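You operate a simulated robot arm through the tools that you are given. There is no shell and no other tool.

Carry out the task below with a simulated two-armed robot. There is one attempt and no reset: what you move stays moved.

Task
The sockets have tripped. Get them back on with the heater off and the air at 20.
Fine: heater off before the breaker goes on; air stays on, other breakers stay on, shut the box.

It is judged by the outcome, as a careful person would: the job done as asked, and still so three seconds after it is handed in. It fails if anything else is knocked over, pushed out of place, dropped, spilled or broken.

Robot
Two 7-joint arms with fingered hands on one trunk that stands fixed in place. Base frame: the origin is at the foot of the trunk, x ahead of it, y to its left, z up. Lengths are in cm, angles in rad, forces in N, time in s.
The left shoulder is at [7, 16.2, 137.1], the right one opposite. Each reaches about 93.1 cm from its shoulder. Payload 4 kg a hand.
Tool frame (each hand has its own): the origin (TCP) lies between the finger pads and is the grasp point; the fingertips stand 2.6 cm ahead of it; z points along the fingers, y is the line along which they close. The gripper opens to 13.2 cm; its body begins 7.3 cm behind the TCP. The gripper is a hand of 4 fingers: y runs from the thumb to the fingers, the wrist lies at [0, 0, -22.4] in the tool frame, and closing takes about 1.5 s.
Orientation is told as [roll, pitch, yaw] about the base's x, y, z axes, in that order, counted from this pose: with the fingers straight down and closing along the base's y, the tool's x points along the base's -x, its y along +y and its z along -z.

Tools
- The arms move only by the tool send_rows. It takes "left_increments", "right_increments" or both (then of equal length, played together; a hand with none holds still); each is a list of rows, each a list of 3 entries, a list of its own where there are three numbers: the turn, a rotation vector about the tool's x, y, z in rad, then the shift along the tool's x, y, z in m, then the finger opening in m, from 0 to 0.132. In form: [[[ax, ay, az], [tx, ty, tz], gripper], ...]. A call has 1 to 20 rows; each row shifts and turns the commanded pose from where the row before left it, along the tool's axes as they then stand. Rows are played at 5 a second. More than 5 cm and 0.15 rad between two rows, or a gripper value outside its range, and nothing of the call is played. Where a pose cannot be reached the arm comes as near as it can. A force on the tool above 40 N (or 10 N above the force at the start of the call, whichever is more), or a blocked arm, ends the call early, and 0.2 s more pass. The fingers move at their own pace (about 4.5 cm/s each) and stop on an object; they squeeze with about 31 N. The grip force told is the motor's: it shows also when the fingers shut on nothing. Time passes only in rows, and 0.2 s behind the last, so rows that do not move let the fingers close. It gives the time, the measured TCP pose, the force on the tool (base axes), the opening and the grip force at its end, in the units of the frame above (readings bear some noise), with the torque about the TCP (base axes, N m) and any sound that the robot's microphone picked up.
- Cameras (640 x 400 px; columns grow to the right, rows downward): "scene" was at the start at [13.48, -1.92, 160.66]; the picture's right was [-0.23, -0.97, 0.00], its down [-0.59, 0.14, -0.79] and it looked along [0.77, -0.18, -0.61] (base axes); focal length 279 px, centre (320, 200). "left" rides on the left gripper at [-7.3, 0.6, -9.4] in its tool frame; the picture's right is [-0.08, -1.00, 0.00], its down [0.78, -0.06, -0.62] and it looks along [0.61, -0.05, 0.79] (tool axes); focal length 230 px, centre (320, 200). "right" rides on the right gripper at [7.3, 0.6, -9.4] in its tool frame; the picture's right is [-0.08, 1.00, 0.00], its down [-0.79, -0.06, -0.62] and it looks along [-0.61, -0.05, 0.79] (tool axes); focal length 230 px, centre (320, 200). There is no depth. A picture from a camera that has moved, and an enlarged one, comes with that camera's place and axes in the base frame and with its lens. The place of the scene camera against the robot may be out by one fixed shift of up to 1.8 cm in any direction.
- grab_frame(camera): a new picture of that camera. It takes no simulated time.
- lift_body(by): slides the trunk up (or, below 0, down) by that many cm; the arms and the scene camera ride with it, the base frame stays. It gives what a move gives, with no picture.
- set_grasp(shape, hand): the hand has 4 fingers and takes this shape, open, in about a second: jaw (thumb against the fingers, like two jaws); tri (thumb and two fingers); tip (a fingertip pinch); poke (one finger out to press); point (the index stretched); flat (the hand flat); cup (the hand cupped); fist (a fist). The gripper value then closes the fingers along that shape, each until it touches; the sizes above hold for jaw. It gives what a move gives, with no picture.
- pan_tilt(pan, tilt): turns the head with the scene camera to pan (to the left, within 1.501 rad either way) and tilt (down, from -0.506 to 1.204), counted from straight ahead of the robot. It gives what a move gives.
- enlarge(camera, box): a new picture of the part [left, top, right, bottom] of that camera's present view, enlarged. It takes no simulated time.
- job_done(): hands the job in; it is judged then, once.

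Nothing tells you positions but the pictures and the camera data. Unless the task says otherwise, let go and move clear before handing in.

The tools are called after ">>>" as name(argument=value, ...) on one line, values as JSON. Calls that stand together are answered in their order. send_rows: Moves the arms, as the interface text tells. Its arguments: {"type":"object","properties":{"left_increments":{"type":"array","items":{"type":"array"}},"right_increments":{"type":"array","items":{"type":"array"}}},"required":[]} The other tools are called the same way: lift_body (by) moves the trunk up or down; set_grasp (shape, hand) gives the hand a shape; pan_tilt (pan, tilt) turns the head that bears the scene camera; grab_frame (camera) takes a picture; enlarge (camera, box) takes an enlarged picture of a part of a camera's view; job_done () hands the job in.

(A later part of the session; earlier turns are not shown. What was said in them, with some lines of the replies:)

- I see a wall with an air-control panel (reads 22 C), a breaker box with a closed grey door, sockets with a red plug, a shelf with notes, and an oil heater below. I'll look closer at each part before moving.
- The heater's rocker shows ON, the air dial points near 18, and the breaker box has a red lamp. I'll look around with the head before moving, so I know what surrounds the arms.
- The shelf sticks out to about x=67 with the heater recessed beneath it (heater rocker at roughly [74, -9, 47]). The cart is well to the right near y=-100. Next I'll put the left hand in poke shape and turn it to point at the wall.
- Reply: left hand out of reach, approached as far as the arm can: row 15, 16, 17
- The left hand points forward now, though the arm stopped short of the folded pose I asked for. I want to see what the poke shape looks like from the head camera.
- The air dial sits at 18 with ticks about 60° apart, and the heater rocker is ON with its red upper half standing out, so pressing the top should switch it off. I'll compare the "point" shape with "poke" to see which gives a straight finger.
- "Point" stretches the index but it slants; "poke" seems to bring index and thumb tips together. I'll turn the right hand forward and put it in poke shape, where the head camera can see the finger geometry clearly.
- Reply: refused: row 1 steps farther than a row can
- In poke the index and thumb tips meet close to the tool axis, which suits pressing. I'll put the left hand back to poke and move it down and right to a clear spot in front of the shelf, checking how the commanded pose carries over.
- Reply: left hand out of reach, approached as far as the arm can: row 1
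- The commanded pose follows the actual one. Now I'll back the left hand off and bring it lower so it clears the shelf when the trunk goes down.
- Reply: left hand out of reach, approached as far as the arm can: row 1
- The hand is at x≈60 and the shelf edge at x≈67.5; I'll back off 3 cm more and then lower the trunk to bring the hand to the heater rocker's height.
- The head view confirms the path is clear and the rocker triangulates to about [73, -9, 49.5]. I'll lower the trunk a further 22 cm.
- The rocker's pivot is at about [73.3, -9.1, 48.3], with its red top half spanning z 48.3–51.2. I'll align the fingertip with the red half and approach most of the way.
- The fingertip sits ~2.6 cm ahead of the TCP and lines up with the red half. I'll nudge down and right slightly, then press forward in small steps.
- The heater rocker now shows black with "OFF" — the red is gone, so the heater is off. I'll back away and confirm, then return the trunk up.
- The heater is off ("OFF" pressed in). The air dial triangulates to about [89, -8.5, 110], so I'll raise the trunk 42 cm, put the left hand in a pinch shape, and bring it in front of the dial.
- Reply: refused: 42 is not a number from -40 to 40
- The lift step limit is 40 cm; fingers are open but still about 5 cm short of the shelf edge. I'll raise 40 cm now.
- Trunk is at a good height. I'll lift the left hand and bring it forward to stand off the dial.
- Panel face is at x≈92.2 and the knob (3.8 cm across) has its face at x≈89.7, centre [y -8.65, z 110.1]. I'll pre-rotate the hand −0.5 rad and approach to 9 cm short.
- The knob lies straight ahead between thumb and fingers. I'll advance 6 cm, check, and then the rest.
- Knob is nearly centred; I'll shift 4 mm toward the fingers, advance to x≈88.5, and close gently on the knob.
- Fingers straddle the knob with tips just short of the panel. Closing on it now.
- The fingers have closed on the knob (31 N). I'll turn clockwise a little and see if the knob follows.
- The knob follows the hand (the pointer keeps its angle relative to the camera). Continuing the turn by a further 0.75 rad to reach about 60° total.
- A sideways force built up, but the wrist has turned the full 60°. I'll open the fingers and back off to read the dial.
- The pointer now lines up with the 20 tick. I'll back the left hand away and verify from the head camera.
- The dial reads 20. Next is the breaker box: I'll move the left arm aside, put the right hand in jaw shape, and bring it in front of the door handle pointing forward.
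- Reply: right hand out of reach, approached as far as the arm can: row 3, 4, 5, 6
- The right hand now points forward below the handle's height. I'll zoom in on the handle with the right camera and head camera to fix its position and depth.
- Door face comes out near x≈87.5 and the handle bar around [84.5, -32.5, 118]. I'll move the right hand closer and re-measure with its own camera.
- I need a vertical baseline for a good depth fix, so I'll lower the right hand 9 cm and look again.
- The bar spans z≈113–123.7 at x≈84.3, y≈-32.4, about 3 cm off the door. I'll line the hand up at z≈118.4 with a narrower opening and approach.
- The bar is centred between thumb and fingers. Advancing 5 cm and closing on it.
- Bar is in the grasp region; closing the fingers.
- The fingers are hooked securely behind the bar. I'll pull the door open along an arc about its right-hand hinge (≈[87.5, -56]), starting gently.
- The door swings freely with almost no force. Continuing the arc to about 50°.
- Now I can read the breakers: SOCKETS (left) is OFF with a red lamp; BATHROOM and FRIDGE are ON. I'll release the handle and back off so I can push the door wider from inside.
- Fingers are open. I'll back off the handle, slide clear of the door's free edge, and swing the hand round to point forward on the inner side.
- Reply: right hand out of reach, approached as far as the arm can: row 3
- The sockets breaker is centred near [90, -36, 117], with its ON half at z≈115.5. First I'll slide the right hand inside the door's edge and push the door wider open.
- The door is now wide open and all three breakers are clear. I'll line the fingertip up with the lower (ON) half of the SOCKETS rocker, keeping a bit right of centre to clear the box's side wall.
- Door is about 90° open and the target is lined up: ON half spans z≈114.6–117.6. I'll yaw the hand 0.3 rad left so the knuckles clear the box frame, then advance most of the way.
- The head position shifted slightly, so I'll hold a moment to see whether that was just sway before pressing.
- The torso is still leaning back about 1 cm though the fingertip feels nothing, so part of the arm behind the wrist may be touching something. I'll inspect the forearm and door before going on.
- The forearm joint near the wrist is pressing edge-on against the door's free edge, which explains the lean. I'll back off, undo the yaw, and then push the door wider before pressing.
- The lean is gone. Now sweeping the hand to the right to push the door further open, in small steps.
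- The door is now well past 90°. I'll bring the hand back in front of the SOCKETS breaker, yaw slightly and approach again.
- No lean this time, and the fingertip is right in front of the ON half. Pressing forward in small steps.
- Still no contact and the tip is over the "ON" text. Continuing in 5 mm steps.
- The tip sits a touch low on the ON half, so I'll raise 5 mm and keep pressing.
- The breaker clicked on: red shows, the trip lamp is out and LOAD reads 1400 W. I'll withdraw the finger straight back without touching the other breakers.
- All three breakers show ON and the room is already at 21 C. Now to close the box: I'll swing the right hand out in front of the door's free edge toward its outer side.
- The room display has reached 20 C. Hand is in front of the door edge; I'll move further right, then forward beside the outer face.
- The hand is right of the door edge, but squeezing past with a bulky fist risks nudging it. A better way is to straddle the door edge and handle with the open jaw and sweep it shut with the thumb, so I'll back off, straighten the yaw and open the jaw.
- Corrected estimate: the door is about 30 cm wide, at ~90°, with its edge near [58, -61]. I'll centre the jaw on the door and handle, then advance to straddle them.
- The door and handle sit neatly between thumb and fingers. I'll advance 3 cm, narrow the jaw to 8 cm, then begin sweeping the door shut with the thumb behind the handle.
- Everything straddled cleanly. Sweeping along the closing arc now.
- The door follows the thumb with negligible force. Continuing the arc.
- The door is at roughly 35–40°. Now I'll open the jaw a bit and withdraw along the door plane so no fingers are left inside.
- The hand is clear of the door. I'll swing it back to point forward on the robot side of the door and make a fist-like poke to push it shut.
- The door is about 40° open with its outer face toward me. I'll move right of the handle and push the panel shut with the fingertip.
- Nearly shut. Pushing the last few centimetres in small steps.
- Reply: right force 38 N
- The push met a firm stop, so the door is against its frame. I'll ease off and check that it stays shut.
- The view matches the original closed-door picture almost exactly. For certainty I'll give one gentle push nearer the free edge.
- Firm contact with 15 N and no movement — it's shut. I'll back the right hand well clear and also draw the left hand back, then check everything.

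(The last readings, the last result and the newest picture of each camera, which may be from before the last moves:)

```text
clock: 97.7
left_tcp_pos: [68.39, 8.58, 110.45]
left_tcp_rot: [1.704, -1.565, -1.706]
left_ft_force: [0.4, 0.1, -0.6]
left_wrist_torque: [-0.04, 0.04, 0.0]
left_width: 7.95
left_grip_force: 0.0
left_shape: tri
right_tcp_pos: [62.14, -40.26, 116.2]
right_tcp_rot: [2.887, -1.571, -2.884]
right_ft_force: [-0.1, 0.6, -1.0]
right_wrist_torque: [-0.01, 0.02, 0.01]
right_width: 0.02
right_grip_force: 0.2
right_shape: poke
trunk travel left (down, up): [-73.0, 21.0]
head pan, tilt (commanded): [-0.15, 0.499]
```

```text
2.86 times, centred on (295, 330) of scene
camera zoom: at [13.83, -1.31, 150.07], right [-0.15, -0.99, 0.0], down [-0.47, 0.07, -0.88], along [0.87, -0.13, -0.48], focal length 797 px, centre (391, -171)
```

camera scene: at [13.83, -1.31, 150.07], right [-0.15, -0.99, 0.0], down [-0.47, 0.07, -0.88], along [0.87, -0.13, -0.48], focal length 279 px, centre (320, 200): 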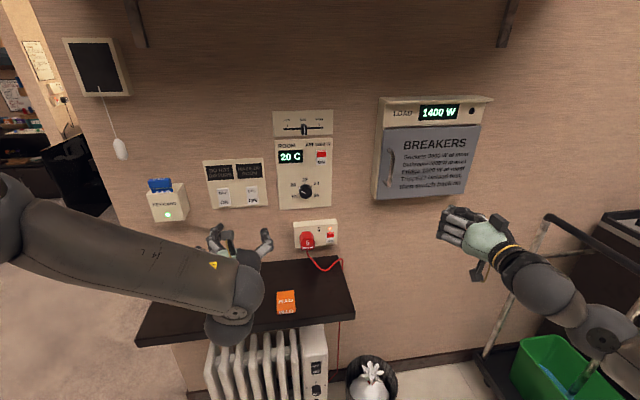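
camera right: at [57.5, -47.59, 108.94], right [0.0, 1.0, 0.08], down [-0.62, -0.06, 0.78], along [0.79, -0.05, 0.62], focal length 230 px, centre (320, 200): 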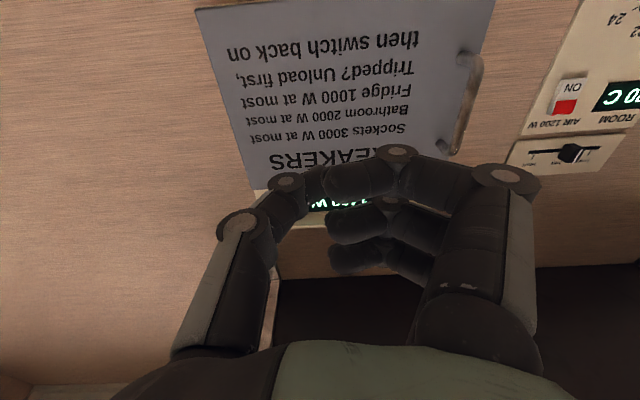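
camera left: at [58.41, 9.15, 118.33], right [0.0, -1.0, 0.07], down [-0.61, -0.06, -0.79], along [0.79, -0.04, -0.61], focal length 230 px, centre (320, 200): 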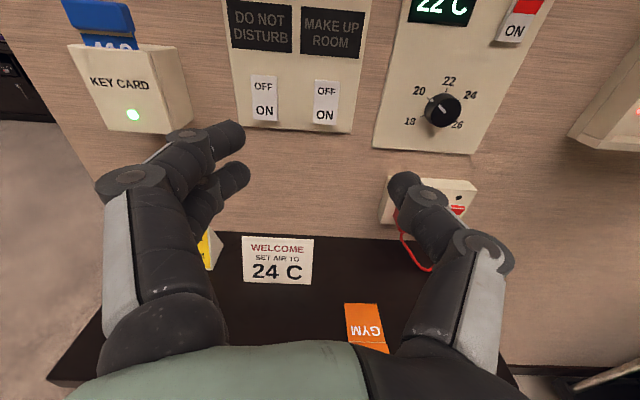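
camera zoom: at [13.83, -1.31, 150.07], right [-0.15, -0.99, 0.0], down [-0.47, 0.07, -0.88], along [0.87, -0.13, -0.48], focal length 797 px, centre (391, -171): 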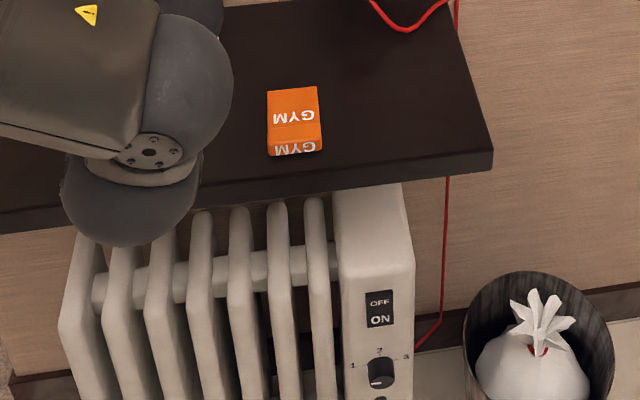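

Door shut, LOAD 1400 W with the trip lamp out, air ON at 20 C, heater OFF. One last look at the shelf items behind the left arm before handing in.

>>> grab_frame(camera="left")

>>> enlarge(camera="scene", box=[285, 170, 330, 205])

>>> grab_frame(camera="right")

```text
taken
camera left: at [59.11, 8.96, 117.97], right [0.0, -1.0, 0.07], down [-0.62, -0.06, -0.79], along [0.79, -0.04, -0.61], focal length 230 px, centre (320, 200)
```

left: 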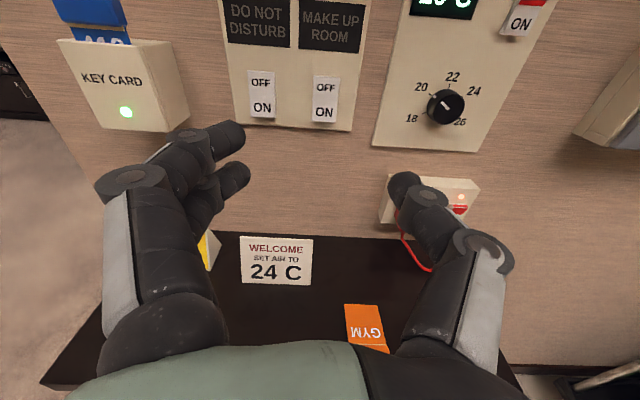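

```text
11.43 times, centred on (308, 188) of scene
camera zoom: at [13.83, -1.31, 150.07], right [-0.15, -0.99, 0.0], down [-0.47, 0.07, -0.88], along [0.87, -0.13, -0.48], focal length 3189 px, centre (463, 343)
```

zoom: 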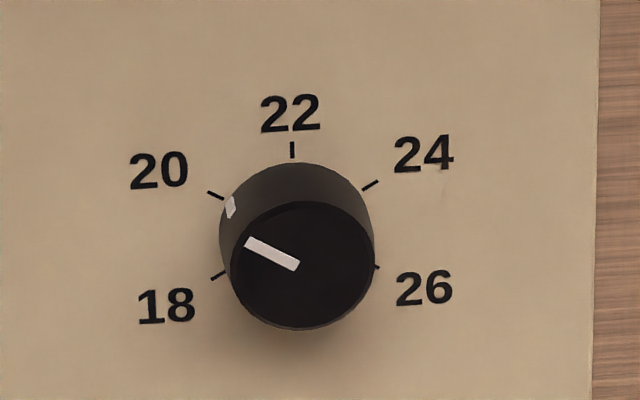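

```text
taken
camera right: at [52.84, -39.79, 108.76], right [0.0, 1.0, 0.08], down [-0.62, -0.06, 0.78], along [0.79, -0.05, 0.62], focal length 230 px, centre (320, 200)
```

right: 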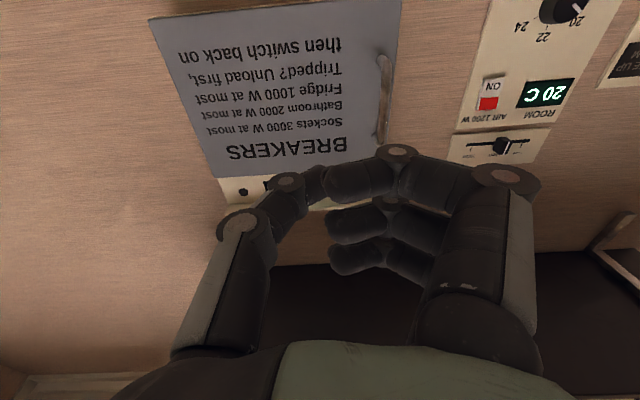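

Everything checks out: the pointer is on the 20 tick and the room reads 20 C. Air is ON, the heater is OFF, all three breakers are on, the box is shut, nothing on the shelf has moved, and both hands are clear. Handing in now.

>>> job_done()

```text
The job is handed in.
```

The sockets are back on, the heater is off and the air is set to 20. I've handed the job in.

- **Heater:** I switched it off at its own rocker before touching the breaker. Its plug and wall switch are as they were.
- **Air:** it stayed on, and I turned the dial from 18 to 20. The room display has come down from 22 C and now reads 20 C.
- **Breakers:** the sockets breaker is on and its trip lamp is out. The bathroom and fridge breakers stayed on, and the load display reads 1400 W.
- **Box:** the door is shut and stayed shut after a firm push.

While reaching for the breaker, the forearm pressed against the edge of the open door. I backed off and opened the door wider; it still swings and shuts normally. In the final pictures nothing else had been knocked or moved.
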